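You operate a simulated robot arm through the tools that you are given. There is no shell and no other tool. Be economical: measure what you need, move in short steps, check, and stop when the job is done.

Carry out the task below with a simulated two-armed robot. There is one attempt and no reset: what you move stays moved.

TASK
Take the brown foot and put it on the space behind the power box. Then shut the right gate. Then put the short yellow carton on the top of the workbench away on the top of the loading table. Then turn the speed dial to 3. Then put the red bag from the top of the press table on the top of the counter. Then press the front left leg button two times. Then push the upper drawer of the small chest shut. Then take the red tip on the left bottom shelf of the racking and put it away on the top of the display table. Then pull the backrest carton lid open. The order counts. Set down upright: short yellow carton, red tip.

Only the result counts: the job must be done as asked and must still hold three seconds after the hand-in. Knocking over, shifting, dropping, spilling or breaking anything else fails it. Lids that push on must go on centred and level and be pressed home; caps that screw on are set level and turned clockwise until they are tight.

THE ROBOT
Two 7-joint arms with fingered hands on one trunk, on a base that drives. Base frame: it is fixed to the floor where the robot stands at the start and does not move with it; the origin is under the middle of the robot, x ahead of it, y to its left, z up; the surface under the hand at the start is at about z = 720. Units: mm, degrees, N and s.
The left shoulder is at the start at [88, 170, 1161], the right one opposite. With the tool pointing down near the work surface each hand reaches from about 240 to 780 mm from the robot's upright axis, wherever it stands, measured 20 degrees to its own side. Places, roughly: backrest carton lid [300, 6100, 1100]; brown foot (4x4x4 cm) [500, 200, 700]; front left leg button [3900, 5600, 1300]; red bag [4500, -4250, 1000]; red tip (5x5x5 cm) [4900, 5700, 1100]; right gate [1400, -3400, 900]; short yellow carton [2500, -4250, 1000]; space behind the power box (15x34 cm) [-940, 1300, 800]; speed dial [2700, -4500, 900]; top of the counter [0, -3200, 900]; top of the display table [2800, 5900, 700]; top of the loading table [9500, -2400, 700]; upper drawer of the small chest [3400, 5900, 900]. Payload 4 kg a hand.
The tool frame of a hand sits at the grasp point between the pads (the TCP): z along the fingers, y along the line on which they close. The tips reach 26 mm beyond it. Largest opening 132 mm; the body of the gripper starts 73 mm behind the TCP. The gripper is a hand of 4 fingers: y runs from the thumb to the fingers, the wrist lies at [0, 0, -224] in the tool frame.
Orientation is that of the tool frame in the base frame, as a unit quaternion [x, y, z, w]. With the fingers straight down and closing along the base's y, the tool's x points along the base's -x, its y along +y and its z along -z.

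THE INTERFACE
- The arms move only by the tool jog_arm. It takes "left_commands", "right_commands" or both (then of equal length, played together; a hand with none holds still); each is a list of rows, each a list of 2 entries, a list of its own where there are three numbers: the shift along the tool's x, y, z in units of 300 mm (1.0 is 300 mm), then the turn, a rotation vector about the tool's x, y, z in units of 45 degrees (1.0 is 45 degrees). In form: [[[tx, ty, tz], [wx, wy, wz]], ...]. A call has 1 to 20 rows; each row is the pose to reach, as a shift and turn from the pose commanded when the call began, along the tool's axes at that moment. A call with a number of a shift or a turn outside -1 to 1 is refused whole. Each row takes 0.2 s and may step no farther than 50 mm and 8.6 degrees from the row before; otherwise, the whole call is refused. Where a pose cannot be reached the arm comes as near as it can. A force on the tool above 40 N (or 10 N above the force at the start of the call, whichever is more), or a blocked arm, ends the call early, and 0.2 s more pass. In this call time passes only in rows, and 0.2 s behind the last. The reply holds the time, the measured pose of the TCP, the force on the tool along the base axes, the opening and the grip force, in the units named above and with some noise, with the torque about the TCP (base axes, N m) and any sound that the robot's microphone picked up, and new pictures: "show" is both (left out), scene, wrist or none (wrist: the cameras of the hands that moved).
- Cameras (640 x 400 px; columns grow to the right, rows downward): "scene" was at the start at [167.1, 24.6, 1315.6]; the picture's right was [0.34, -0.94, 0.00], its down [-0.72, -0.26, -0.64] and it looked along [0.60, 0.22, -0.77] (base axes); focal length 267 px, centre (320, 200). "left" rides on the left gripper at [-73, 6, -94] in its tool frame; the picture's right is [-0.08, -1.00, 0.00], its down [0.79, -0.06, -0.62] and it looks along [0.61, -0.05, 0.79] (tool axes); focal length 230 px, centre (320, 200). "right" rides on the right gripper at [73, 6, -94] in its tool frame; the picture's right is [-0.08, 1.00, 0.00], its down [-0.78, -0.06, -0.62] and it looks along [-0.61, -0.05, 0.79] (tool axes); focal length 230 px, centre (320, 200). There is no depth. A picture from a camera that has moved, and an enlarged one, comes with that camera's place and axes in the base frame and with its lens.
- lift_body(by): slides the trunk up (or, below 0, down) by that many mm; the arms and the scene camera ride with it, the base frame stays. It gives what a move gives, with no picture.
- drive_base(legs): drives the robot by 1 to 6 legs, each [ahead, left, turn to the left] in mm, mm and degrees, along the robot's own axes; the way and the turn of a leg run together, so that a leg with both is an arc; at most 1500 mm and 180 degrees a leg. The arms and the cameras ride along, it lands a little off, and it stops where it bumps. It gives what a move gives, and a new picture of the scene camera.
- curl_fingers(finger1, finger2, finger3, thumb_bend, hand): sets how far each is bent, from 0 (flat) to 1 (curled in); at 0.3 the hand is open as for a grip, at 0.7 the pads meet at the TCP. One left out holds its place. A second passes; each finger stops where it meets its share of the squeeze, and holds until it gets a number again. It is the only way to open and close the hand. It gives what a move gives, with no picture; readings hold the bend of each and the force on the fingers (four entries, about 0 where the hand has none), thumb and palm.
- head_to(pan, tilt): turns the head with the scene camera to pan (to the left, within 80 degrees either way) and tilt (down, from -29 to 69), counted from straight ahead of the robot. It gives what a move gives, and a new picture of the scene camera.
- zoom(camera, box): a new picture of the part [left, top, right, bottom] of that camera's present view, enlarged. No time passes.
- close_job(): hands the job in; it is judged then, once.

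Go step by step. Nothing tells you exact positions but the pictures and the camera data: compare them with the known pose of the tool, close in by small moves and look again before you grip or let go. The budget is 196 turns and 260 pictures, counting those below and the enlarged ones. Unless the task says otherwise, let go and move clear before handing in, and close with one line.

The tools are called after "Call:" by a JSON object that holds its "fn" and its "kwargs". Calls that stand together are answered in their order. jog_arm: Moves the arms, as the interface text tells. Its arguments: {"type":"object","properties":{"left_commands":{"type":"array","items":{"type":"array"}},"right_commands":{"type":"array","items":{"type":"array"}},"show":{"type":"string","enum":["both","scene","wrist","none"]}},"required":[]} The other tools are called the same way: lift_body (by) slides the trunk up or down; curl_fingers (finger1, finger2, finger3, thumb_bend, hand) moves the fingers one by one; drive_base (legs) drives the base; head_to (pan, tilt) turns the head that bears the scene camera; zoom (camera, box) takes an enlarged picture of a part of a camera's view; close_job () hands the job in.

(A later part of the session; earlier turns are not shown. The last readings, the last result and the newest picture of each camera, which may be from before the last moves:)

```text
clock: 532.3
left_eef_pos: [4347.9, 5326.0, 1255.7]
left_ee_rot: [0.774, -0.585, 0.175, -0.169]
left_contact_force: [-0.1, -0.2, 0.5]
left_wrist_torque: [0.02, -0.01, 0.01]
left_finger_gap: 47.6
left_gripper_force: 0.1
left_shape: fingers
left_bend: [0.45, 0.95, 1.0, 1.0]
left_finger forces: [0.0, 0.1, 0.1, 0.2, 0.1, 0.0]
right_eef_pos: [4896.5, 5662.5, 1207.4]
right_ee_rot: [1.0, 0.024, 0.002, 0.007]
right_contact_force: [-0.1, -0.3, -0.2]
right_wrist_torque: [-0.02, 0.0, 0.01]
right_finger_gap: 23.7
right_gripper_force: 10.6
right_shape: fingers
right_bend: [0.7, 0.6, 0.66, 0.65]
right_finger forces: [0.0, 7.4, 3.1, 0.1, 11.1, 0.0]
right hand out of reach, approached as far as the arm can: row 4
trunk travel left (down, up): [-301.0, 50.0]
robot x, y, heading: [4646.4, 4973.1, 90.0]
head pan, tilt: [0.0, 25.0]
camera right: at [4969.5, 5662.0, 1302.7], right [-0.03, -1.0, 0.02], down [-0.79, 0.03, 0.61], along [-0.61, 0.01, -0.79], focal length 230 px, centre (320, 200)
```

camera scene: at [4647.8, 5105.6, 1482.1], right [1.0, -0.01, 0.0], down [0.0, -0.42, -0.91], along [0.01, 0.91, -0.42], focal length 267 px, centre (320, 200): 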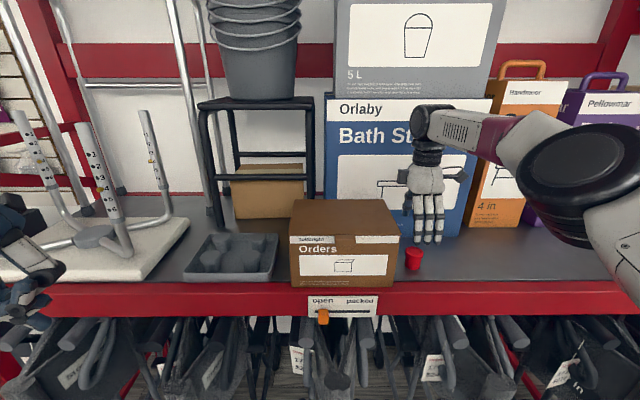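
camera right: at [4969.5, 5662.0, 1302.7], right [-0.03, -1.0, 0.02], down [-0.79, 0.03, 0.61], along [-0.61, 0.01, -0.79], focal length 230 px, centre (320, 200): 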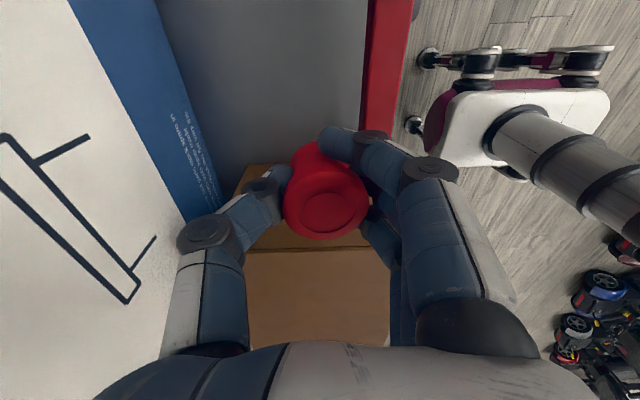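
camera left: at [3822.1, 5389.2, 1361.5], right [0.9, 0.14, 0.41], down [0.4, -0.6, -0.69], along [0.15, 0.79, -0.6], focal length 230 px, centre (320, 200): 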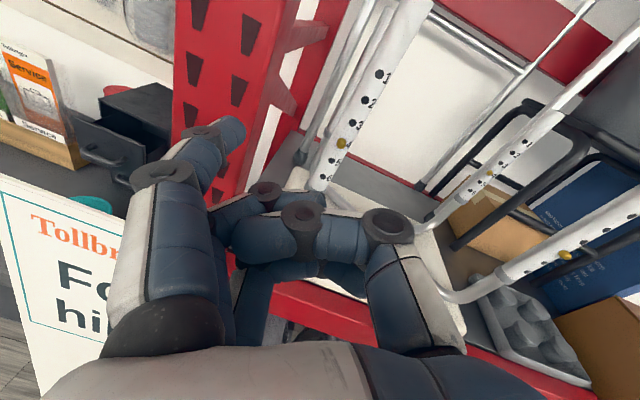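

The red tip is held. I'll retract, drive back to the display table, and stop facing its free spot.

Call:
{"fn": "jog_arm", "kwargs": {"right_commands": [[[0, 0.15, 0], [0, 0, 0]], [[0, 0.3, 0], [0, 0, 0]], [[0, 0.45, 0], [0, 0, 0]], [[0, 0.6, 0], [0, 0, 0]], [[0, 0.75, 0], [0, 0, 0]]], "show": "none"}}

Call:
{"fn": "drive_base", "kwargs": {"legs": [[-450, 0, 0], [0, 1480, 0], [0, 130, 0], [560, 0, 0]]}}

Call:
{"fn": "head_to", "kwargs": {"pan": -10, "tilt": 35}}

```text
clock: 533.5
left_eef_pos: [4347.3, 5326.6, 1257.1]
left_ee_rot: [0.773, -0.586, 0.174, -0.169]
left_contact_force: [0.7, 0.0, -0.4]
left_wrist_torque: [0.03, 0.03, -0.01]
left_finger_gap: 47.1
left_gripper_force: 0.1
left_shape: fingers
left_bend: [0.45, 0.95, 1.0, 1.0]
left_finger forces: [0.0, 0.0, 0.0, 0.0, 0.1, 0.0]
right_eef_pos: [4906.3, 5438.0, 1210.0]
right_ee_rot: [1.0, 0.025, 0.0, 0.007]
right_contact_force: [0.0, -0.5, -0.2]
right_wrist_torque: [0.02, 0.03, -0.04]
right_finger_gap: 23.5
right_gripper_force: 10.4
right_shape: fingers
right_bend: [0.7, 0.61, 0.66, 0.66]
right_finger forces: [0.0, 6.8, 3.2, 0.1, 10.3, 0.1]
trunk travel left (down, up): [-301.0, 50.0]
robot x, y, heading: [4645.8, 4971.3, 89.5]
head pan, tilt: [0.0, 25.0]
```

```text
clock: 553.1
left_eef_pos: [2725.7, 5423.6, 1256.1]
left_ee_rot: [0.779, -0.578, 0.172, -0.17]
left_contact_force: [-0.1, 0.2, -0.5]
left_wrist_torque: [-0.01, 0.01, 0.01]
left_finger_gap: 47.4
left_gripper_force: 0.1
left_shape: fingers
left_bend: [0.45, 0.95, 1.0, 1.0]
left_finger forces: [0.0, 0.1, 0.0, 0.0, 0.1, 0.0]
right_eef_pos: [3280.8, 5545.3, 1209.5]
right_ee_rot: [0.999, 0.036, -0.001, 0.008]
right_contact_force: [0.7, -1.2, -0.1]
right_wrist_torque: [0.01, 0.01, -0.01]
right_finger_gap: 23.1
right_gripper_force: 10.0
right_shape: fingers
right_bend: [0.7, 0.61, 0.66, 0.66]
right_finger forces: [0.1, 6.7, 3.1, 0.0, 10.3, 0.1]
trunk travel left (down, up): [-301.0, 50.0]
robot x, y, heading: [3031.1, 5076.6, 90.5]
head pan, tilt: [0.0, 25.0]
camera scene: at [3029.0, 5206.1, 1482.2], right [1.0, 0.01, 0.0], down [0.01, -0.42, -0.91], along [-0.01, 0.91, -0.42], focal length 267 px, centre (320, 200)
```

scene: 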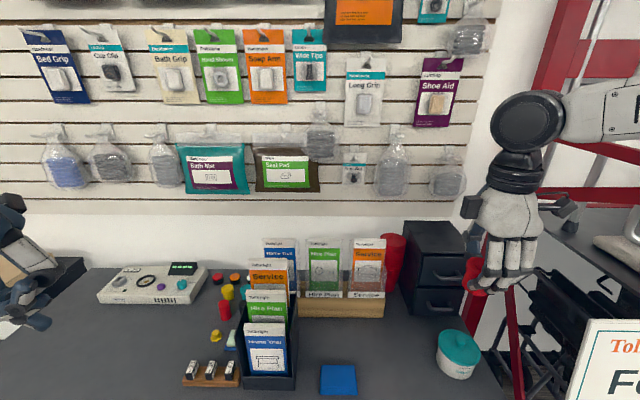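

```text
clock: 553.9
left_eef_pos: [2724.9, 5422.4, 1255.8]
left_ee_rot: [0.779, -0.578, 0.173, -0.171]
left_contact_force: [0.6, 0.7, 0.0]
left_wrist_torque: [-0.01, 0.01, 0.02]
left_finger_gap: 47.2
left_gripper_force: 0.2
left_shape: fingers
left_bend: [0.45, 0.95, 1.0, 1.0]
left_finger forces: [0.0, 0.0, 0.0, 0.1, 0.0, 0.0]
right_eef_pos: [3281.7, 5546.3, 1210.2]
right_ee_rot: [0.999, 0.035, 0.0, 0.007]
right_contact_force: [0.1, -1.1, -0.5]
right_wrist_torque: [0.01, 0.03, 0.0]
right_finger_gap: 23.2
right_gripper_force: 10.3
right_shape: fingers
right_bend: [0.7, 0.61, 0.66, 0.66]
right_finger forces: [0.0, 6.6, 3.2, 0.1, 10.3, 0.0]
trunk travel left (down, up): [-301.0, 50.0]
robot x, y, heading: [3030.8, 5073.8, 90.9]
head pan, tilt: [-10.0, 35.0]
camera scene: at [3044.3, 5200.4, 1466.6], right [0.99, -0.16, 0.0], down [-0.09, -0.57, -0.82], along [0.13, 0.81, -0.57], focal length 267 px, centre (320, 200)
```

scene: 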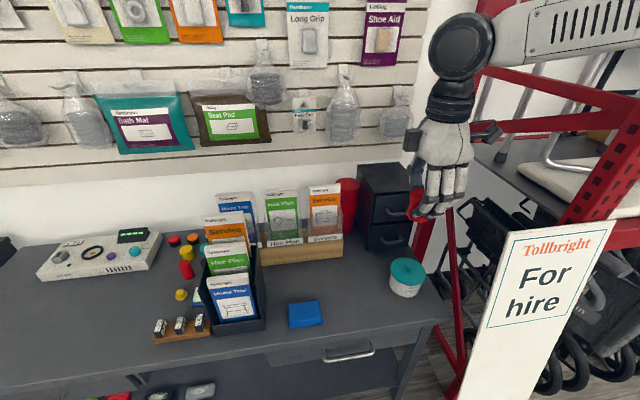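

The free spot is at about [3240, 5700]. I'll lower the trunk and bring the tip down over it.

Call:
{"fn": "lift_body", "kwargs": {"by": -150}}

Call:
{"fn": "jog_arm", "kwargs": {"right_commands": [[[-0.035, -0.13, 0], [0, 0, 0]], [[-0.07, -0.26, 0], [0, 0, 0]], [[-0.105, -0.39, 0], [0, 0, 0]], [[-0.14, -0.51, 0.05], [0, 0, 0]], [[-0.14, -0.51, 0.2], [0, 0, 0]], [[-0.14, -0.51, 0.35], [0, 0, 0]], [[-0.14, -0.51, 0.5], [0, 0, 0]], [[-0.14, -0.51, 0.65], [0, 0, 0]], [[-0.14, -0.51, 0.76], [0, 0, 0]]], "show": "both"}}

```text
clock: 555.6
left_eef_pos: [2723.1, 5419.9, 1105.4]
left_ee_rot: [0.778, -0.567, 0.19, -0.193]
left_contact_force: [-0.3, 0.1, -0.3]
left_wrist_torque: [-0.01, 0.0, 0.01]
left_finger_gap: 47.4
left_gripper_force: 0.0
left_shape: fingers
left_bend: [0.45, 0.95, 1.0, 1.0]
left_finger forces: [0.0, 0.0, 0.1, 0.0, 0.0, 0.1]
right_eef_pos: [3281.4, 5545.9, 1061.2]
right_ee_rot: [0.999, 0.034, -0.001, 0.005]
right_contact_force: [0.3, 0.0, -0.6]
right_wrist_torque: [0.04, -0.05, 0.01]
right_finger_gap: 23.1
right_gripper_force: 10.3
right_shape: fingers
right_bend: [0.7, 0.61, 0.66, 0.66]
right_finger forces: [0.0, 6.6, 3.2, 0.0, 10.1, 0.1]
trunk travel left (down, up): [-151.0, 200.0]
robot x, y, heading: [3029.2, 5073.3, 90.9]
head pan, tilt: [-10.0, 35.0]
```

```text
clock: 557.6
left_eef_pos: [2722.1, 5421.7, 1101.5]
left_ee_rot: [0.78, -0.566, 0.191, -0.186]
left_contact_force: [-0.4, -0.2, -0.8]
left_wrist_torque: [-0.01, -0.03, 0.0]
left_finger_gap: 47.3
left_gripper_force: 0.0
left_shape: fingers
left_bend: [0.45, 0.95, 1.0, 1.0]
left_finger forces: [0.0, 0.0, 0.0, 0.0, 0.1, 0.0]
right_eef_pos: [3230.4, 5691.7, 828.4]
right_ee_rot: [0.999, 0.034, -0.001, 0.007]
right_contact_force: [0.1, 0.6, -0.2]
right_wrist_torque: [0.01, -0.02, 0.0]
right_finger_gap: 23.0
right_gripper_force: 9.7
right_shape: fingers
right_bend: [0.7, 0.61, 0.66, 0.66]
right_finger forces: [0.0, 6.6, 3.1, 0.0, 10.0, 0.1]
trunk travel left (down, up): [-151.0, 200.0]
robot x, y, heading: [3030.1, 5069.0, 90.9]
head pan, tilt: [-10.0, 35.0]
camera scene: at [3043.4, 5274.8, 1312.1], right [0.99, -0.16, 0.0], down [-0.09, -0.57, -0.82], along [0.13, 0.81, -0.57], focal length 267 px, centre (320, 200)
camera right: at [3304.3, 5691.4, 923.3], right [-0.01, -1.0, 0.01], down [-0.79, 0.01, 0.62], along [-0.62, -0.01, -0.79], focal length 230 px, centre (320, 200)
```

scene: 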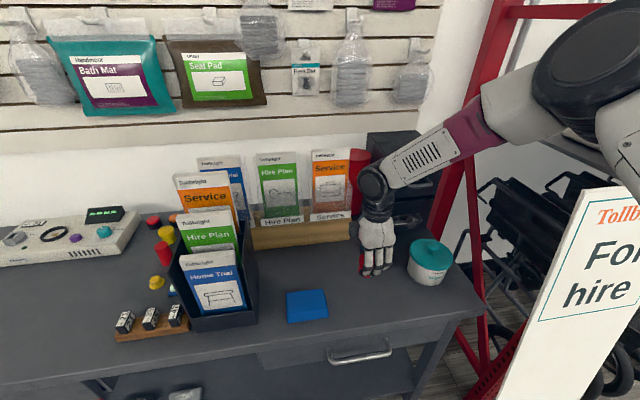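
right: 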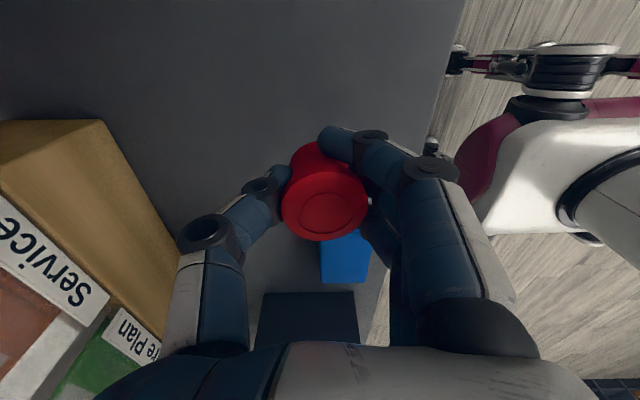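

Call:
{"fn": "jog_arm", "kwargs": {"right_commands": [[[0, 0, 0.06], [0, 0, 0]], [[0, 0, 0.08], [0, 0, 0]], [[0, 0, 0.095], [0, 0, 0]], [[0, 0, 0.11], [0, 0, 0]], [[0, 0, 0.125], [0, 0, 0]], [[0, 0, 0.14], [0, 0, 0]], [[0, 0, 0.155], [0, 0, 0]]], "show": "none"}}

```text
clock: 559.2
left_eef_pos: [2721.4, 5421.3, 1104.2]
left_ee_rot: [0.78, -0.566, 0.19, -0.188]
left_contact_force: [-0.9, 0.6, -0.6]
left_wrist_torque: [-0.03, 0.03, 0.03]
left_finger_gap: 47.4
left_gripper_force: 0.1
left_shape: fingers
left_bend: [0.45, 0.95, 1.0, 1.0]
left_finger forces: [0.1, 0.0, 0.0, 0.1, 0.1, 0.1]
right_eef_pos: [3229.0, 5691.8, 781.9]
right_ee_rot: [0.999, 0.035, -0.001, 0.007]
right_contact_force: [0.4, 0.3, -0.3]
right_wrist_torque: [0.01, -0.02, 0.0]
right_finger_gap: 23.2
right_gripper_force: 9.5
right_shape: fingers
right_bend: [0.7, 0.61, 0.66, 0.66]
right_finger forces: [0.0, 6.5, 3.1, 0.0, 10.2, 0.0]
trunk travel left (down, up): [-151.0, 200.0]
robot x, y, heading: [3031.4, 5073.6, 90.8]
head pan, tilt: [-10.0, 35.0]
```

Call:
{"fn": "jog_arm", "kwargs": {"right_commands": [[[0, 0, 0.015], [0, 0, 0]], [[0, 0, 0.03], [0, 0, 0]], [[0, 0, 0.045], [0, 0, 0]], [[0, 0, 0.06], [0, 0, 0]], [[0, 0, 0.075], [0, 0, 0]], [[0, 0, 0.09], [0, 0, 0]], [[0, 0, 0.105], [0, 0, 0]], [[0, 0, 0.12], [0, 0, 0]]], "show": "wrist"}}

```text
clock: 561.0
left_eef_pos: [2720.2, 5418.2, 1104.5]
left_ee_rot: [0.78, -0.565, 0.19, -0.189]
left_contact_force: [0.0, -0.2, 0.0]
left_wrist_torque: [0.0, 0.0, 0.01]
left_finger_gap: 47.7
left_gripper_force: 0.1
left_shape: fingers
left_bend: [0.45, 0.95, 1.0, 1.0]
left_finger forces: [0.0, 0.1, 0.1, 0.1, 0.1, 0.1]
right_eef_pos: [3228.5, 5692.1, 752.0]
right_ee_rot: [0.999, 0.036, -0.001, 0.002]
right_contact_force: [0.2, 5.7, 37.4]
right_wrist_torque: [0.16, 0.07, -0.07]
right_finger_gap: 23.7
right_gripper_force: 17.6
right_shape: fingers
right_bend: [0.7, 0.65, 0.7, 0.68]
right_finger forces: [0.0, 10.0, 5.3, 0.0, 19.3, 0.1]
trunk travel left (down, up): [-151.0, 200.0]
robot x, y, heading: [3032.4, 5074.2, 90.7]
head pan, tilt: [-10.0, 35.0]
camera right: at [3302.1, 5691.4, 846.6], right [-0.01, -1.0, 0.0], down [-0.79, 0.01, 0.62], along [-0.62, 0.0, -0.79], focal length 230 px, centre (320, 200)
```

right: 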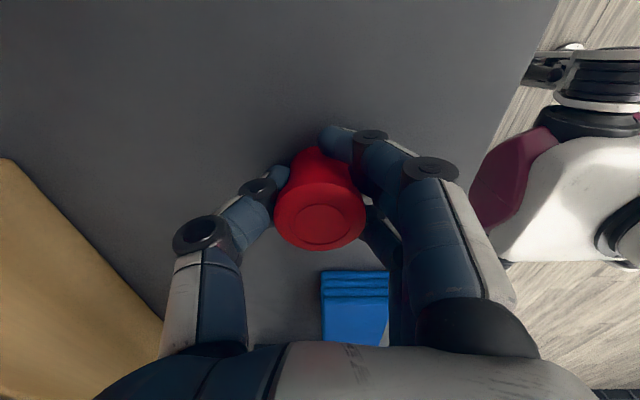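

Touchdown at TCP z of about 752. I'll ease up slightly and release.

Call:
{"fn": "jog_arm", "kwargs": {"right_commands": [[[0, 0, -0.02], [0, 0, 0]]], "show": "none"}}

Call:
{"fn": "curl_fingers", "kwargs": {"hand": "right", "finger1": 0.5, "finger2": 0.5, "finger3": 0.5, "thumb_bend": 0.5}}

Call:
{"fn": "jog_arm", "kwargs": {"right_commands": [[[0, 0, -0.05], [0, 0, 0]], [[0, 0, -0.15], [0, 0, 0]], [[0, 0, -0.3], [0, 0, 0]], [[0, 0, -0.45], [0, 0, 0]]], "show": "wrist"}}

```text
clock: 561.4
left_eef_pos: [2720.7, 5421.4, 1102.1]
left_ee_rot: [0.78, -0.566, 0.191, -0.188]
left_contact_force: [0.1, 0.3, -0.2]
left_wrist_torque: [0.02, -0.02, 0.0]
left_finger_gap: 47.2
left_gripper_force: 0.1
left_shape: fingers
left_bend: [0.45, 0.95, 1.0, 1.0]
left_finger forces: [0.1, 0.1, 0.0, 0.0, 0.0, 0.0]
right_eef_pos: [3228.9, 5690.0, 753.5]
right_ee_rot: [0.999, 0.035, -0.001, 0.006]
right_contact_force: [-2.3, 8.4, 20.7]
right_wrist_torque: [0.28, 0.09, -0.07]
right_finger_gap: 24.9
right_gripper_force: 15.5
right_shape: fingers
right_bend: [0.7, 0.64, 0.69, 0.67]
right_finger forces: [0.0, 7.4, 4.6, 0.1, 18.7, 0.0]
trunk travel left (down, up): [-151.0, 200.0]
robot x, y, heading: [3033.3, 5074.1, 90.9]
head pan, tilt: [-10.0, 35.0]
```

```text
clock: 562.4
left_eef_pos: [2721.2, 5418.8, 1102.1]
left_ee_rot: [0.78, -0.565, 0.192, -0.188]
left_contact_force: [0.9, 0.2, 0.3]
left_wrist_torque: [-0.01, 0.03, -0.02]
left_finger_gap: 47.5
left_gripper_force: 0.1
left_shape: fingers
left_bend: [0.45, 0.95, 1.0, 1.0]
left_finger forces: [0.0, 0.1, 0.0, 0.0, 0.0, 0.0]
right_eef_pos: [3229.8, 5690.4, 753.4]
right_ee_rot: [0.999, 0.035, 0.0, 0.007]
right_contact_force: [0.0, -4.1, 13.6]
right_wrist_torque: [0.3, 0.01, 0.03]
right_finger_gap: 61.7
right_gripper_force: 6.3
right_shape: fingers
right_bend: [0.5, 0.5, 0.5, 0.54]
right_finger forces: [0.0, 0.0, 0.0, 0.1, 13.0, 0.0]
trunk travel left (down, up): [-151.0, 200.0]
robot x, y, heading: [3028.0, 5072.4, 90.4]
head pan, tilt: [-10.0, 35.0]
```

```text
clock: 563.4
left_eef_pos: [2721.3, 5421.6, 1103.7]
left_ee_rot: [0.78, -0.565, 0.191, -0.188]
left_contact_force: [0.5, 0.0, 0.3]
left_wrist_torque: [0.04, -0.01, 0.0]
left_finger_gap: 47.3
left_gripper_force: 0.0
left_shape: fingers
left_bend: [0.45, 0.95, 1.0, 1.0]
left_finger forces: [0.1, 0.1, 0.0, 0.0, 0.0, 0.0]
right_eef_pos: [3228.6, 5695.3, 891.3]
right_ee_rot: [0.999, 0.036, -0.001, 0.006]
right_contact_force: [-0.7, 0.4, 1.1]
right_wrist_torque: [0.04, 0.0, -0.01]
right_finger_gap: 69.9
right_gripper_force: 0.1
right_shape: fingers
right_bend: [0.5, 0.5, 0.5, 0.5]
right_finger forces: [0.0, 0.0, 0.0, 0.1, 0.1, 0.0]
trunk travel left (down, up): [-151.0, 200.0]
robot x, y, heading: [3029.0, 5074.0, 90.6]
head pan, tilt: [-10.0, 35.0]
camera right: at [3303.1, 5695.4, 985.5], right [-0.01, -1.0, 0.01], down [-0.79, 0.01, 0.62], along [-0.62, -0.01, -0.79], focal length 230 px, centre (320, 200)
```

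right: 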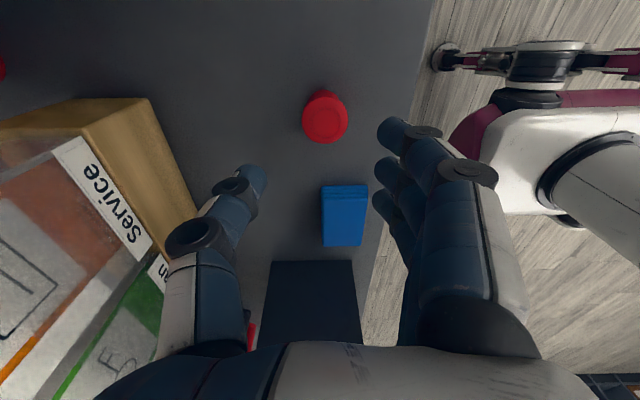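

The red tip stands upright on the display table. Last is the backrest carton's lid, so I'll retract and drive west to it.

Call:
{"fn": "jog_arm", "kwargs": {"right_commands": [[[0, 0, -0.15], [0, 0, 0]], [[0, 0, -0.3], [0, 0, 0]], [[0, 0, -0.45], [0, 0, 0]], [[0, 0.12, -0.52], [0, 0, 0]], [[0, 0.27, -0.52], [0, 0, 0]], [[0, 0.42, -0.52], [0, 0, 0]], [[0, 0.55, -0.52], [0, 0, 0]]], "show": "none"}}

Call:
{"fn": "drive_base", "kwargs": {"legs": [[-420, 0, 0], [0, 1480, 0], [0, 1180, 0], [150, 0, 0]]}}

Call:
{"fn": "zoom", "kwargs": {"camera": "scene", "box": [160, 60, 480, 260]}}

```text
clock: 565.0
left_eef_pos: [2721.6, 5420.5, 1103.2]
left_ee_rot: [0.78, -0.566, 0.19, -0.189]
left_contact_force: [0.2, -0.2, 0.6]
left_wrist_torque: [0.03, 0.0, -0.03]
left_finger_gap: 47.3
left_gripper_force: 0.1
left_shape: fingers
left_bend: [0.45, 0.95, 1.0, 1.0]
left_finger forces: [0.0, 0.0, 0.0, 0.0, 0.0, 0.1]
right_eef_pos: [3239.7, 5530.9, 1045.7]
right_ee_rot: [0.999, 0.035, -0.001, 0.007]
right_contact_force: [0.1, 1.2, 0.5]
right_wrist_torque: [-0.01, 0.0, -0.02]
right_finger_gap: 70.1
right_gripper_force: 0.1
right_shape: fingers
right_bend: [0.5, 0.5, 0.5, 0.5]
right_finger forces: [0.0, 0.0, 0.0, 0.0, 0.0, 0.1]
trunk travel left (down, up): [-151.0, 200.0]
robot x, y, heading: [3032.2, 5071.7, 90.9]
head pan, tilt: [-10.0, 35.0]
```

```text
clock: 591.0
left_eef_pos: [135.1, 5138.2, 1103.7]
left_ee_rot: [0.772, -0.576, 0.194, -0.185]
left_contact_force: [0.6, -0.4, -0.1]
left_wrist_torque: [-0.03, -0.02, -0.02]
left_finger_gap: 47.0
left_gripper_force: 0.0
left_shape: fingers
left_bend: [0.45, 0.95, 1.0, 1.0]
left_finger forces: [0.0, 0.0, 0.1, 0.0, 0.1, 0.0]
right_eef_pos: [656.3, 5235.2, 1047.5]
right_ee_rot: [1.0, 0.023, -0.001, 0.007]
right_contact_force: [0.9, 0.7, 0.2]
right_wrist_torque: [-0.04, 0.01, -0.02]
right_finger_gap: 70.2
right_gripper_force: 0.0
right_shape: fingers
right_bend: [0.5, 0.5, 0.5, 0.5]
right_finger forces: [0.1, 0.0, 0.1, 0.1, 0.1, 0.0]
trunk travel left (down, up): [-151.0, 200.0]
robot x, y, heading: [432.7, 4781.4, 89.3]
head pan, tilt: [-10.0, 35.0]
camera scene: at [453.0, 4983.3, 1312.2], right [0.98, -0.19, 0.0], down [-0.11, -0.56, -0.82], along [0.15, 0.8, -0.57], focal length 267 px, centre (320, 200)
```

scene: 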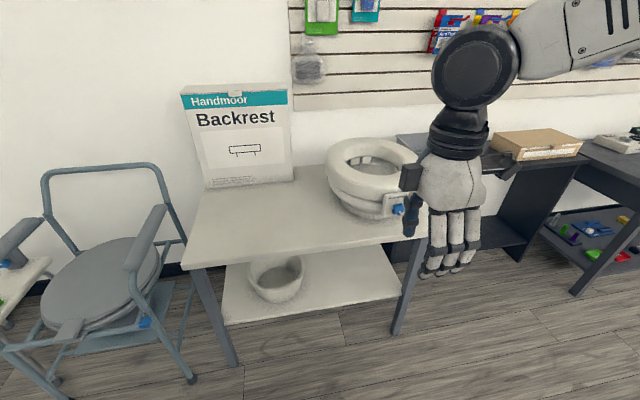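

```text
2.00 times, centred on (320, 160) of scene
camera zoom: at [453.0, 4983.3, 1312.2], right [0.98, -0.19, 0.0], down [-0.11, -0.56, -0.82], along [0.15, 0.8, -0.57], focal length 534 px, centre (320, 280)
```

zoom: 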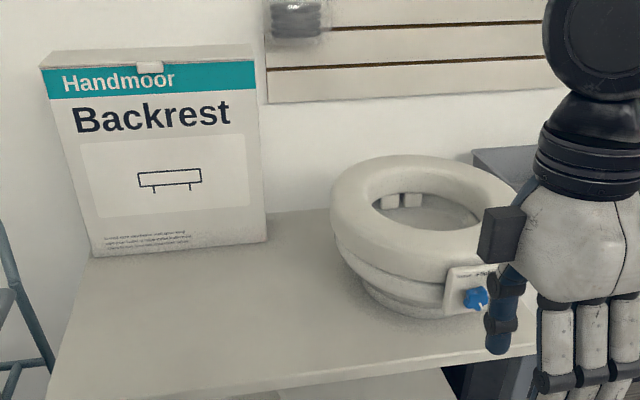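

The carton's lid has a front tab at about [331, 6102, 1065]. A commode chair stands left of the table, so the left arm is the better one. I'll straighten the left hand, raise the trunk and move closer.

Call:
{"fn": "jog_arm", "kwargs": {"left_commands": [[[-0.037, -0.065, 0.035], [-0.116, -0.003, 0.06]], [[-0.073, -0.13, 0.07], [-0.231, -0.005, 0.119]], [[-0.11, -0.195, 0.105], [-0.347, -0.008, 0.179]], [[-0.147, -0.26, 0.14], [-0.463, -0.011, 0.239]], [[-0.183, -0.325, 0.175], [-0.578, -0.013, 0.298]], [[-0.22, -0.39, 0.21], [-0.694, -0.016, 0.358]]], "show": "none"}}

Call:
{"fn": "lift_body", "kwargs": {"by": 170}}

Call:
{"fn": "drive_base", "kwargs": {"legs": [[420, -70, 0.7]]}}

Call:
{"fn": "zoom", "kwargs": {"camera": "scene", "box": [140, 60, 340, 200]}}

```text
clock: 592.4
left_eef_pos: [213.7, 5309.6, 1072.0]
left_ee_rot: [0.721, -0.692, 0.028, -0.02]
left_contact_force: [0.0, 1.4, -0.1]
left_wrist_torque: [-0.01, 0.03, 0.02]
left_finger_gap: 47.4
left_gripper_force: 0.0
left_shape: fingers
left_bend: [0.45, 0.95, 1.0, 1.0]
left_finger forces: [0.1, 0.0, 0.0, 0.0, 0.1, 0.1]
left hand out of reach, approached as far as the arm can: row 1, 2, 3, 4, 5, 6
right_eef_pos: [656.8, 5234.8, 1046.8]
right_ee_rot: [1.0, 0.023, -0.001, 0.007]
right_contact_force: [-0.6, 0.1, 0.1]
right_wrist_torque: [-0.01, 0.04, 0.01]
right_finger_gap: 69.9
right_gripper_force: 0.1
right_shape: fingers
right_bend: [0.5, 0.5, 0.5, 0.5]
right_finger forces: [0.1, 0.0, 0.0, 0.0, 0.0, 0.0]
trunk travel left (down, up): [-151.0, 200.0]
robot x, y, heading: [433.8, 4784.8, 89.3]
head pan, tilt: [-10.0, 35.0]
```

```text
clock: 594.4
left_eef_pos: [218.8, 5311.2, 1241.6]
left_ee_rot: [0.708, -0.707, -0.001, 0.001]
left_contact_force: [-0.9, -0.4, -0.1]
left_wrist_torque: [-0.01, 0.0, 0.0]
left_finger_gap: 47.7
left_gripper_force: 0.0
left_shape: fingers
left_bend: [0.45, 0.95, 1.0, 1.0]
left_finger forces: [0.0, 0.1, 0.1, 0.0, 0.1, 0.0]
right_eef_pos: [656.1, 5235.0, 1216.3]
right_ee_rot: [1.0, 0.022, 0.0, 0.007]
right_contact_force: [0.2, -0.1, 0.2]
right_wrist_torque: [0.03, 0.0, 0.0]
right_finger_gap: 70.2
right_gripper_force: 0.0
right_shape: fingers
right_bend: [0.5, 0.5, 0.5, 0.5]
right_finger forces: [0.0, 0.0, 0.1, 0.1, 0.1, 0.0]
trunk travel left (down, up): [-321.0, 30.0]
robot x, y, heading: [435.5, 4781.7, 89.3]
head pan, tilt: [-10.0, 35.0]
```

```text
clock: 597.0
left_eef_pos: [282.8, 5729.5, 1242.3]
left_ee_rot: [0.713, -0.701, -0.002, 0.001]
left_contact_force: [0.3, 0.3, -0.2]
left_wrist_torque: [-0.01, 0.01, -0.01]
left_finger_gap: 47.4
left_gripper_force: 0.1
left_shape: fingers
left_bend: [0.45, 0.95, 1.0, 1.0]
left_finger forces: [0.1, 0.0, 0.0, 0.1, 0.0, 0.1]
right_eef_pos: [720.9, 5661.1, 1217.9]
right_ee_rot: [1.0, 0.031, -0.001, 0.007]
right_contact_force: [-0.5, 0.4, 0.2]
right_wrist_torque: [0.0, 0.02, -0.02]
right_finger_gap: 70.2
right_gripper_force: 0.0
right_shape: fingers
right_bend: [0.5, 0.5, 0.5, 0.5]
right_finger forces: [0.0, 0.0, 0.0, 0.1, 0.0, 0.0]
trunk travel left (down, up): [-321.0, 30.0]
robot x, y, heading: [507.1, 5204.9, 90.2]
head pan, tilt: [-10.0, 35.0]
camera scene: at [521.6, 5331.0, 1486.5], right [0.99, -0.17, 0.0], down [-0.1, -0.57, -0.82], along [0.14, 0.81, -0.57], focal length 267 px, centre (320, 200)
```

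scene: 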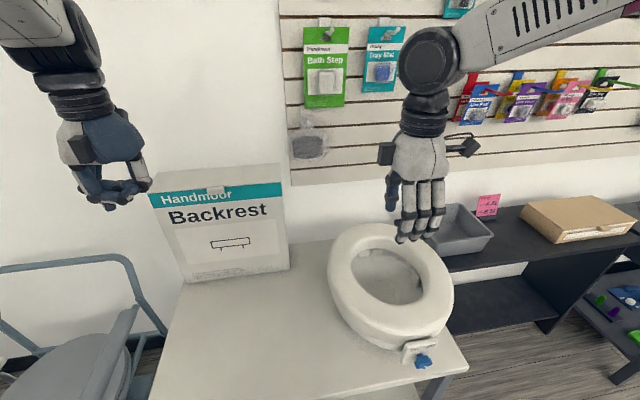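

```text
2.86 times, centred on (240, 130) of scene
camera zoom: at [521.6, 5331.0, 1486.5], right [0.99, -0.17, 0.0], down [-0.1, -0.57, -0.82], along [0.14, 0.81, -0.57], focal length 763 px, centre (549, 400)
```

zoom: 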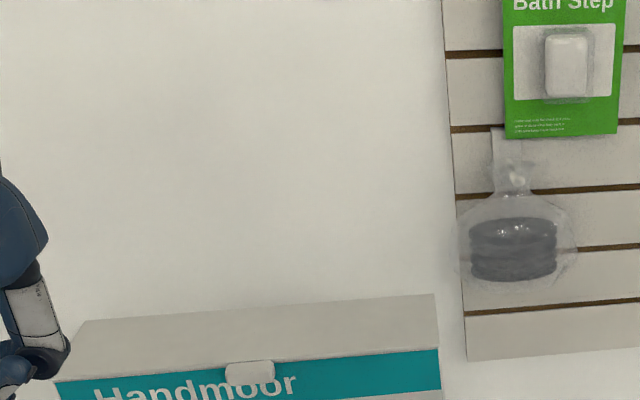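

Call:
{"fn": "zoom", "kwargs": {"camera": "scene", "box": [140, 150, 300, 250]}}

Call:
{"fn": "zoom", "kwargs": {"camera": "left", "box": [0, 0, 640, 400]}}

```text
4.00 times, centred on (220, 200) of scene
camera zoom: at [521.6, 5331.0, 1486.5], right [0.99, -0.17, 0.0], down [-0.1, -0.57, -0.82], along [0.14, 0.81, -0.57], focal length 1068 px, centre (720, 200)
```

zoom: 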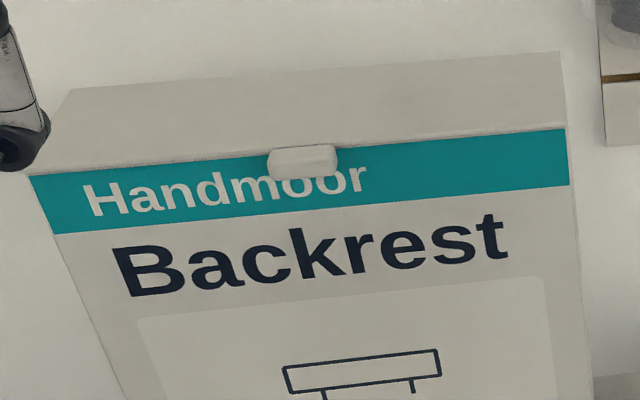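

```text
1.00 times, centred on (320, 200) of left (not enlarged: the box is as wide or as high as the picture)
camera zoom: at [275.8, 5802.7, 1334.2], right [1.0, 0.09, 0.0], down [0.07, -0.78, 0.62], along [0.06, -0.61, -0.79], focal length 230 px, centre (320, 200)
```

zoom: 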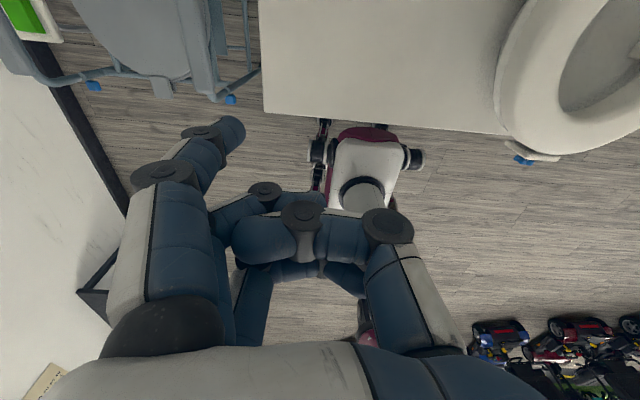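

The tab is a rounded pull block about 57 mm wide on the lid's front edge. Pinching its sides with a forward-pointing left hand lets it pivot as the lid swings. I'll lower the trunk and turn the left hand forward.

Call:
{"fn": "curl_fingers", "kwargs": {"hand": "left", "finger1": 0.45, "finger2": 0.45, "finger3": 0.45, "thumb_bend": 0.45}}

Call:
{"fn": "lift_body", "kwargs": {"by": -100}}

Call:
{"fn": "jog_arm", "kwargs": {"left_commands": [[[-0.08, 0, 0], [0, -0.167, 0]], [[-0.16, 0, 0], [0, -0.333, 0]], [[-0.24, 0, 0], [0, -0.5, 0]], [[-0.32, 0, 0], [0, -0.667, 0]], [[-0.4, 0, 0], [0, -0.833, 0]], [[-0.48, 0, 0], [0, -1.0, 0]]], "show": "none"}}

Call:
{"fn": "jog_arm", "kwargs": {"left_commands": [[[-0.04, 0, 0.04], [0, -0.167, 0]], [[-0.08, 0, 0.08], [0, -0.333, 0]], [[-0.12, 0, 0.12], [0, -0.5, 0]], [[-0.14, 0, 0.14], [0, -0.667, 0]], [[-0.16, 0, 0.16], [0, -0.833, 0]], [[-0.18, 0, 0.18], [0, -1.0, 0]]], "show": "both"}}

```text
clock: 598.0
left_eef_pos: [283.1, 5729.3, 1241.8]
left_ee_rot: [0.713, -0.702, 0.0, 0.001]
left_contact_force: [0.1, -1.0, -0.8]
left_wrist_torque: [0.03, 0.01, -0.02]
left_finger_gap: 87.0
left_gripper_force: 0.0
left_shape: fingers
left_bend: [0.45, 0.45, 0.45, 0.45]
left_finger forces: [0.1, 0.0, 0.1, 0.1, 0.0, 0.0]
right_eef_pos: [721.1, 5661.1, 1217.3]
right_ee_rot: [1.0, 0.029, 0.0, 0.007]
right_contact_force: [-0.4, -0.2, -0.4]
right_wrist_torque: [0.01, 0.0, -0.01]
right_finger_gap: 70.0
right_gripper_force: 0.2
right_shape: fingers
right_bend: [0.5, 0.5, 0.5, 0.5]
right_finger forces: [0.0, 0.1, 0.0, 0.0, 0.0, 0.1]
trunk travel left (down, up): [-321.0, 30.0]
robot x, y, heading: [505.3, 5207.2, 90.2]
head pan, tilt: [-10.0, 35.0]
```

```text
clock: 599.3
left_eef_pos: [283.1, 5727.9, 1142.7]
left_ee_rot: [0.713, -0.701, -0.002, 0.0]
left_contact_force: [0.1, 0.1, 0.6]
left_wrist_torque: [-0.01, -0.03, 0.03]
left_finger_gap: 86.8
left_gripper_force: 0.1
left_shape: fingers
left_bend: [0.45, 0.45, 0.45, 0.45]
left_finger forces: [0.0, 0.1, 0.1, 0.0, 0.0, 0.0]
right_eef_pos: [721.1, 5659.6, 1118.1]
right_ee_rot: [1.0, 0.028, -0.001, 0.005]
right_contact_force: [0.7, -0.3, -0.2]
right_wrist_torque: [-0.04, -0.01, 0.01]
right_finger_gap: 70.1
right_gripper_force: 0.0
right_shape: fingers
right_bend: [0.5, 0.5, 0.5, 0.5]
right_finger forces: [0.0, 0.0, 0.0, 0.0, 0.0, 0.0]
trunk travel left (down, up): [-221.0, 130.0]
robot x, y, heading: [507.0, 5205.4, 90.1]
head pan, tilt: [-10.0, 35.0]
```

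```text
clock: 600.7
left_eef_pos: [279.6, 5874.4, 1141.2]
left_ee_rot: [0.659, -0.648, -0.273, -0.268]
left_contact_force: [0.5, 0.4, 0.1]
left_wrist_torque: [0.01, 0.02, -0.03]
left_finger_gap: 86.7
left_gripper_force: 0.1
left_shape: fingers
left_bend: [0.45, 0.45, 0.45, 0.45]
left_finger forces: [0.0, 0.0, 0.0, 0.0, 0.1, 0.0]
right_eef_pos: [719.8, 5661.1, 1116.0]
right_ee_rot: [1.0, 0.03, 0.0, 0.007]
right_contact_force: [0.8, -0.7, 1.0]
right_wrist_torque: [-0.04, 0.0, -0.01]
right_finger_gap: 69.9
right_gripper_force: 0.0
right_shape: fingers
right_bend: [0.5, 0.5, 0.5, 0.5]
right_finger forces: [0.0, 0.0, 0.0, 0.1, 0.0, 0.1]
trunk travel left (down, up): [-221.0, 130.0]
robot x, y, heading: [507.9, 5204.3, 90.2]
head pan, tilt: [-10.0, 35.0]
```

```text
clock: 602.1
left_eef_pos: [279.5, 5950.2, 1141.8]
left_ee_rot: [-0.503, 0.496, 0.504, 0.496]
left_contact_force: [0.1, 0.1, 0.0]
left_wrist_torque: [-0.04, 0.0, -0.01]
left_finger_gap: 87.3
left_gripper_force: 0.0
left_shape: fingers
left_bend: [0.45, 0.45, 0.45, 0.45]
left_finger forces: [0.1, 0.0, 0.0, 0.0, 0.0, 0.1]
right_eef_pos: [720.3, 5661.3, 1116.7]
right_ee_rot: [1.0, 0.03, -0.001, 0.007]
right_contact_force: [0.8, 0.3, 0.0]
right_wrist_torque: [-0.01, 0.0, -0.02]
right_finger_gap: 69.9
right_gripper_force: 0.0
right_shape: fingers
right_bend: [0.5, 0.5, 0.5, 0.5]
right_finger forces: [0.0, 0.0, 0.0, 0.0, 0.0, 0.1]
trunk travel left (down, up): [-221.0, 130.0]
robot x, y, heading: [506.2, 5201.2, 90.3]
head pan, tilt: [-10.0, 35.0]
camera scene: at [521.3, 5354.8, 1384.8], right [0.99, -0.17, 0.0], down [-0.1, -0.57, -0.82], along [0.14, 0.81, -0.57], focal length 267 px, centre (320, 200)
camera left: at [275.0, 5856.0, 1212.7], right [1.0, 0.02, 0.08], down [0.07, -0.61, -0.79], along [0.04, 0.79, -0.61], focal length 230 px, centre (320, 200)
```

scene: 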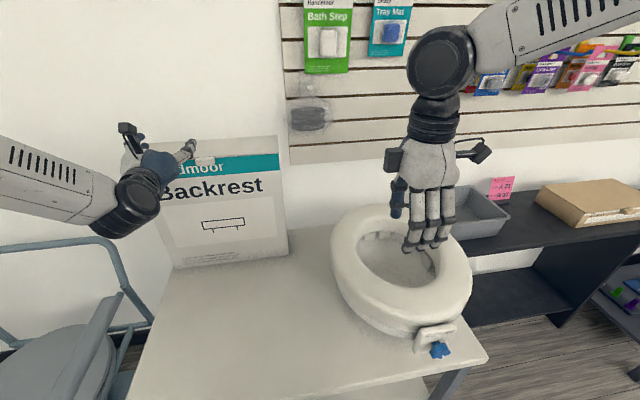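
left: 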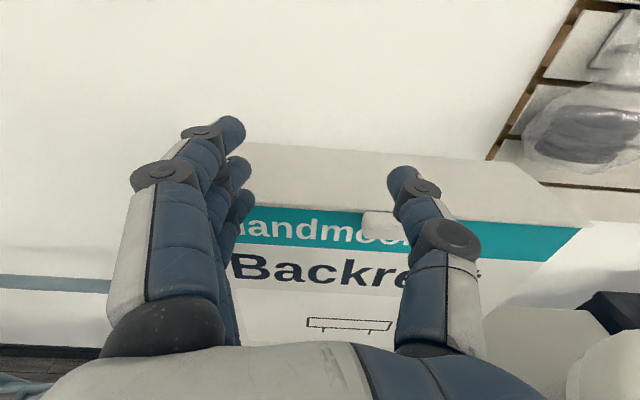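

The left hand now points cleanly forward. Two rays put the tab at [341, 6001, 1080]. I'll align in front of it, then advance.

Call:
{"fn": "jog_arm", "kwargs": {"left_commands": [[[0.07, -0.07, 0], [0, 0, 0]], [[0.14, -0.14, 0], [0, 0, 0]], [[0.207, -0.205, 0], [0, 0, 0]]], "show": "wrist"}}

```text
clock: 602.9
left_eef_pos: [340.3, 5950.3, 1079.2]
left_ee_rot: [-0.503, 0.497, 0.504, 0.496]
left_contact_force: [-0.6, 0.3, -0.4]
left_wrist_torque: [0.01, -0.03, -0.02]
left_finger_gap: 87.2
left_gripper_force: 0.1
left_shape: fingers
left_bend: [0.45, 0.45, 0.45, 0.45]
left_finger forces: [0.0, 0.0, 0.0, 0.0, 0.0, 0.1]
right_eef_pos: [720.6, 5661.1, 1116.7]
right_ee_rot: [1.0, 0.03, -0.001, 0.006]
right_contact_force: [0.2, 0.4, 0.6]
right_wrist_torque: [0.0, 0.01, 0.0]
right_finger_gap: 70.0
right_gripper_force: 0.0
right_shape: fingers
right_bend: [0.5, 0.5, 0.5, 0.5]
right_finger forces: [0.0, 0.0, 0.1, 0.0, 0.1, 0.0]
trunk travel left (down, up): [-221.0, 130.0]
robot x, y, heading: [505.1, 5202.9, 89.9]
head pan, tilt: [-10.0, 35.0]
camera left: at [336.0, 5856.0, 1151.1], right [1.0, 0.02, 0.08], down [0.07, -0.62, -0.79], along [0.03, 0.79, -0.61], focal length 230 px, centre (320, 200)
```

left: 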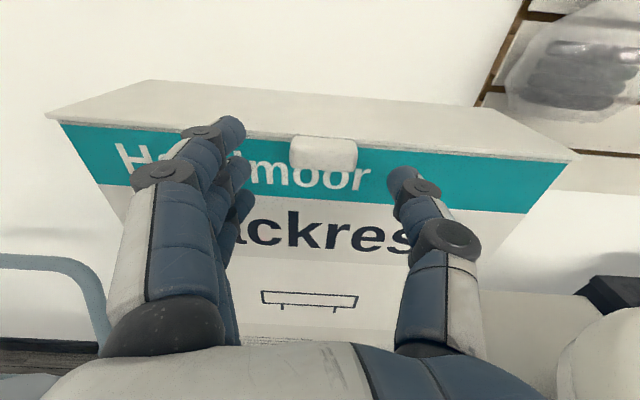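

Call:
{"fn": "jog_arm", "kwargs": {"left_commands": [[[0, -0.005, 0.05], [0, 0, 0]], [[0, -0.005, 0.08], [0, 0, 0]], [[0, -0.005, 0.11], [0, 0, 0]]], "show": "none"}}

Call:
{"fn": "curl_fingers", "kwargs": {"hand": "left", "finger1": 0.7, "finger2": 0.7, "finger3": 0.7, "thumb_bend": 0.7}}

Call:
{"fn": "zoom", "kwargs": {"camera": "left", "box": [160, 60, 480, 260]}}

```text
clock: 603.7
left_eef_pos: [340.6, 5977.0, 1080.1]
left_ee_rot: [0.503, -0.498, -0.502, -0.496]
left_contact_force: [-5.7, -36.1, -3.4]
left_wrist_torque: [-0.09, 0.25, -1.87]
left_finger_gap: 88.1
left_gripper_force: 18.0
left_shape: fingers
left_bend: [0.45, 0.45, 0.45, 0.46]
left_finger forces: [0.0, 0.0, 0.0, 0.0, 35.8, 0.0]
right_eef_pos: [718.3, 5656.2, 1119.7]
right_ee_rot: [1.0, 0.028, 0.0, 0.005]
right_contact_force: [0.5, 0.2, 0.3]
right_wrist_torque: [0.02, 0.0, -0.01]
right_finger_gap: 70.2
right_gripper_force: 0.0
right_shape: fingers
right_bend: [0.5, 0.5, 0.5, 0.5]
right_finger forces: [0.1, 0.0, 0.0, 0.0, 0.0, 0.0]
trunk travel left (down, up): [-221.0, 130.0]
robot x, y, heading: [505.2, 5204.1, 90.2]
head pan, tilt: [-10.0, 35.0]
```

```text
clock: 604.7
left_eef_pos: [344.9, 5979.4, 1083.5]
left_ee_rot: [-0.502, 0.497, 0.504, 0.497]
left_contact_force: [11.4, -31.3, -2.0]
left_wrist_torque: [-0.16, -0.08, -0.97]
left_finger_gap: 26.3
left_gripper_force: 26.2
left_shape: fingers
left_bend: [0.7, 0.64, 0.7, 0.67]
left_finger forces: [0.0, 10.2, 0.1, 0.0, 42.7, 0.0]
right_eef_pos: [722.2, 5656.3, 1118.4]
right_ee_rot: [1.0, 0.029, -0.001, 0.006]
right_contact_force: [-0.5, 0.0, 0.6]
right_wrist_torque: [0.03, -0.01, 0.0]
right_finger_gap: 70.0
right_gripper_force: 0.1
right_shape: fingers
right_bend: [0.5, 0.5, 0.5, 0.5]
right_finger forces: [0.0, 0.1, 0.0, 0.1, 0.1, 0.0]
trunk travel left (down, up): [-221.0, 130.0]
robot x, y, heading: [505.0, 5207.4, 90.1]
head pan, tilt: [-10.0, 35.0]
```

```text
2.00 times, centred on (320, 160) of left
camera zoom: at [340.2, 5886.0, 1153.8], right [1.0, 0.01, 0.07], down [0.07, -0.61, -0.79], along [0.04, 0.79, -0.61], focal length 460 px, centre (320, 280)
```

zoom: 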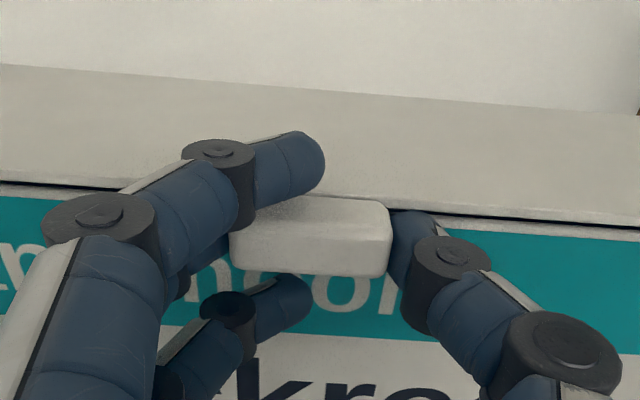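

The tab is pinched on its sides, with finger 3 hooked below it. I'll swing the lid up along its arc; the hinge is about 125 mm behind.

Call:
{"fn": "jog_arm", "kwargs": {"left_commands": [[[-0.02, 0, -0.013], [0, 0, 0]], [[-0.06, 0, -0.012], [0, 0, 0]], [[-0.107, 0, 0], [0, 0, 0]], [[-0.16, 0, 0.015], [0, 0, 0]], [[-0.208, 0, 0.042], [0, 0, 0]], [[-0.253, 0, 0.075], [0, 0, 0]], [[-0.293, 0, 0.109], [0, 0, 0]]], "show": "both"}}

```text
clock: 606.1
left_eef_pos: [345.7, 5993.9, 1139.9]
left_ee_rot: [-0.502, 0.509, 0.5, 0.489]
left_contact_force: [5.5, -30.0, -2.4]
left_wrist_torque: [-1.83, 1.44, -0.14]
left_finger_gap: 28.4
left_gripper_force: 109.9
left_shape: fingers
left_bend: [0.68, 0.67, 0.7, 0.67]
left_finger forces: [95.0, 58.7, 0.0, 0.0, 66.2, 0.1]
right_eef_pos: [720.3, 5657.0, 1117.8]
right_ee_rot: [1.0, 0.03, 0.0, 0.005]
right_contact_force: [0.1, -0.6, 0.0]
right_wrist_torque: [0.0, -0.03, -0.01]
right_finger_gap: 70.1
right_gripper_force: 0.1
right_shape: fingers
right_bend: [0.5, 0.5, 0.5, 0.5]
right_finger forces: [0.0, 0.0, 0.0, 0.1, 0.1, 0.1]
trunk travel left (down, up): [-221.0, 130.0]
robot x, y, heading: [508.5, 5201.8, 89.8]
head pan, tilt: [-10.0, 35.0]
stopped in row 6 (left hand): the force on the tool passed its limit at 49 N (the readings are from after the stop); the commanded pose is now the measured one
camera scene: at [521.5, 5349.2, 1385.6], right [0.99, -0.17, 0.0], down [-0.1, -0.56, -0.82], along [0.14, 0.81, -0.57], focal length 267 px, centre (320, 200)
camera left: at [341.3, 5901.3, 1213.5], right [1.0, 0.0, 0.06], down [0.05, -0.63, -0.77], along [0.03, 0.77, -0.63], focal length 230 px, centre (320, 200)
```

scene: 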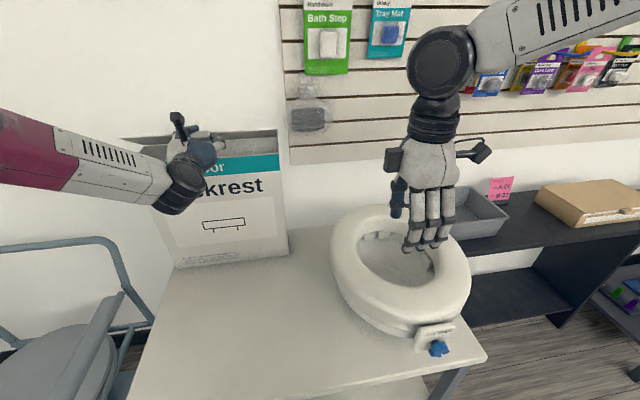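
left: 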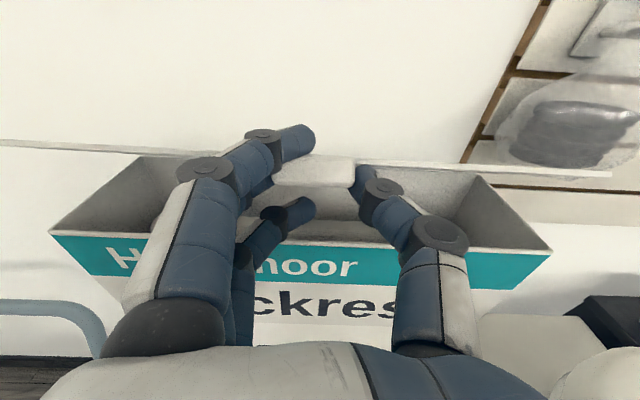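

The lid is up about 25°, but finger 1 on top is being jammed. I'll open finger 1 and continue the arc while pitching the hand with the lid.

Call:
{"fn": "curl_fingers", "kwargs": {"hand": "left", "finger1": 0.3}}

Call:
{"fn": "jog_arm", "kwargs": {"left_commands": [[[-0.055, 0, 0.027], [0, -0.167, 0]], [[-0.107, 0, 0.057], [0, -0.333, 0]], [[-0.155, 0, 0.095], [0, -0.5, 0]], [[-0.197, 0, 0.137], [0, -0.667, 0]], [[-0.232, 0, 0.187], [0, -0.833, 0]], [[-0.262, 0, 0.24], [0, -1.0, 0]]], "show": "both"}}

```text
clock: 607.1
left_eef_pos: [347.0, 5993.5, 1141.3]
left_ee_rot: [-0.501, 0.508, 0.501, 0.489]
left_contact_force: [15.2, -33.3, -6.8]
left_wrist_torque: [-2.48, 2.58, -0.42]
left_finger_gap: 29.4
left_gripper_force: 143.7
left_shape: fingers
left_bend: [0.66, 0.66, 0.7, 0.67]
left_finger forces: [129.8, 73.0, 0.0, 0.1, 84.5, 0.0]
right_eef_pos: [723.4, 5656.9, 1118.0]
right_ee_rot: [1.0, 0.03, -0.001, 0.005]
right_contact_force: [0.8, -0.2, -0.8]
right_wrist_torque: [-0.02, -0.02, 0.01]
right_finger_gap: 70.1
right_gripper_force: 0.1
right_shape: fingers
right_bend: [0.5, 0.5, 0.5, 0.5]
right_finger forces: [0.0, 0.0, 0.0, 0.1, 0.0, 0.0]
trunk travel left (down, up): [-221.0, 130.0]
robot x, y, heading: [506.1, 5206.1, 90.0]
head pan, tilt: [-10.0, 35.0]
```

```text
clock: 607.4
left_eef_pos: [348.5, 5993.8, 1140.6]
left_ee_rot: [-0.493, 0.506, 0.505, 0.496]
left_contact_force: [8.8, -32.0, -1.7]
left_wrist_torque: [-1.73, 0.01, 0.61]
left_finger_gap: 29.7
left_gripper_force: 119.2
left_shape: fingers
left_bend: [0.64, 0.68, 0.7, 0.66]
left_finger forces: [108.3, 97.3, 0.0, 0.0, 32.7, 0.0]
right_eef_pos: [720.6, 5655.6, 1118.1]
right_ee_rot: [1.0, 0.03, 0.0, 0.005]
right_contact_force: [-0.1, 0.6, 0.3]
right_wrist_torque: [-0.01, -0.01, -0.01]
right_finger_gap: 70.1
right_gripper_force: 0.1
right_shape: fingers
right_bend: [0.5, 0.5, 0.5, 0.5]
right_finger forces: [0.0, 0.0, 0.1, 0.0, 0.1, 0.0]
trunk travel left (down, up): [-221.0, 130.0]
robot x, y, heading: [508.3, 5202.9, 90.2]
head pan, tilt: [-10.0, 35.0]
stopped in row 1 (left hand): the force on the tool passed its limit at 51 N (the readings are from after the stop); the commanded pose is now the measured one
camera scene: at [522.1, 5348.6, 1385.7], right [0.99, -0.17, 0.0], down [-0.1, -0.56, -0.82], along [0.14, 0.81, -0.57], focal length 267 px, centre (320, 200)
camera left: at [343.9, 5899.6, 1211.6], right [1.0, -0.01, 0.06], down [0.04, -0.62, -0.79], along [0.04, 0.79, -0.61], focal length 230 px, centre (320, 200)
```

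scene: 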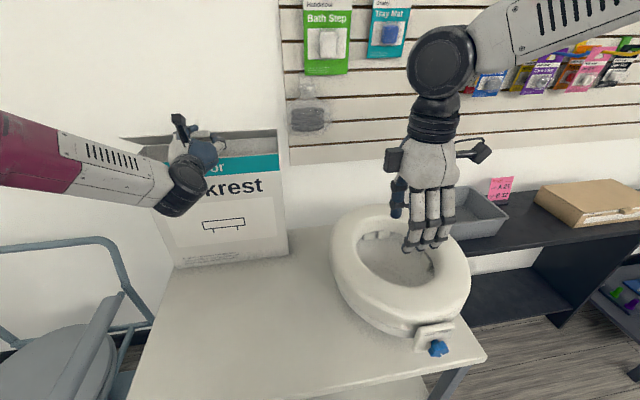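
left: 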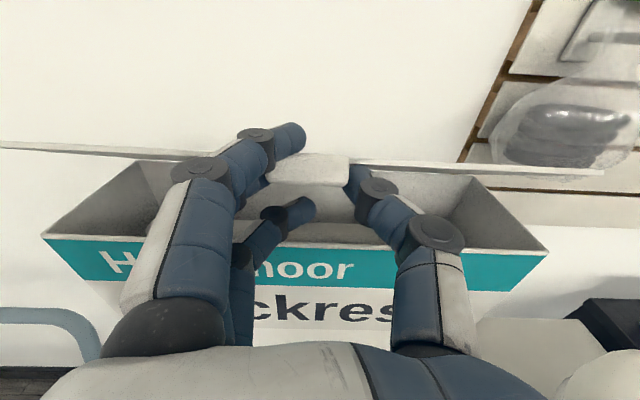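

The lid edge is jammed between fingers 1 and 2. I'll open those and the thumb, keeping finger 3 under the tab as the support.

Call:
{"fn": "curl_fingers", "kwargs": {"hand": "left", "finger1": 0.2, "finger2": 0.6, "thumb_bend": 0.5}}

Call:
{"fn": "zoom", "kwargs": {"camera": "left", "box": [100, 60, 500, 310]}}

```text
clock: 608.0
left_eef_pos: [344.1, 5991.6, 1140.6]
left_ee_rot: [-0.491, 0.506, 0.509, 0.494]
left_contact_force: [-1.5, -34.0, 5.0]
left_wrist_torque: [-1.26, 1.39, -0.35]
left_finger_gap: 31.8
left_gripper_force: 95.7
left_shape: fingers
left_bend: [0.49, 0.62, 0.7, 0.57]
left_finger forces: [88.4, 55.8, 0.0, 0.1, 47.3, 0.1]
right_eef_pos: [719.1, 5656.0, 1119.5]
right_ee_rot: [1.0, 0.03, 0.0, 0.004]
right_contact_force: [-0.6, -0.3, -1.0]
right_wrist_torque: [-0.02, 0.0, 0.0]
right_finger_gap: 70.0
right_gripper_force: 0.1
right_shape: fingers
right_bend: [0.5, 0.5, 0.5, 0.5]
right_finger forces: [0.1, 0.0, 0.0, 0.0, 0.1, 0.0]
trunk travel left (down, up): [-221.0, 130.0]
robot x, y, heading: [508.0, 5203.8, 90.0]
head pan, tilt: [-10.0, 35.0]
stopped (left hand): the force on the tool passed its limit at 43 N (the readings are from after the stop); the commanded pose is now the measured one
```

```text
1.60 times, centred on (300, 185) of left
camera zoom: at [340.4, 5897.8, 1212.5], right [1.0, 0.0, 0.05], down [0.04, -0.61, -0.79], along [0.03, 0.79, -0.61], focal length 368 px, centre (352, 224)
```

zoom: 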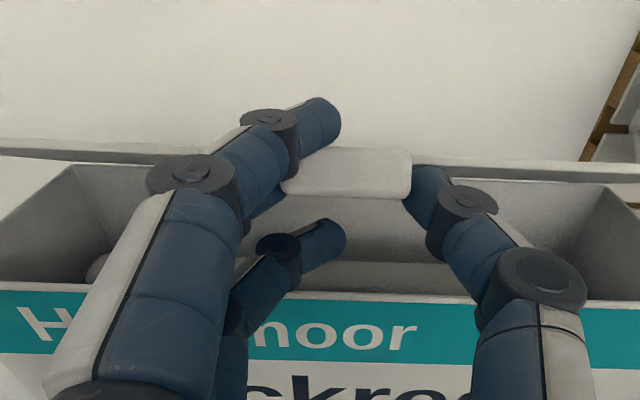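

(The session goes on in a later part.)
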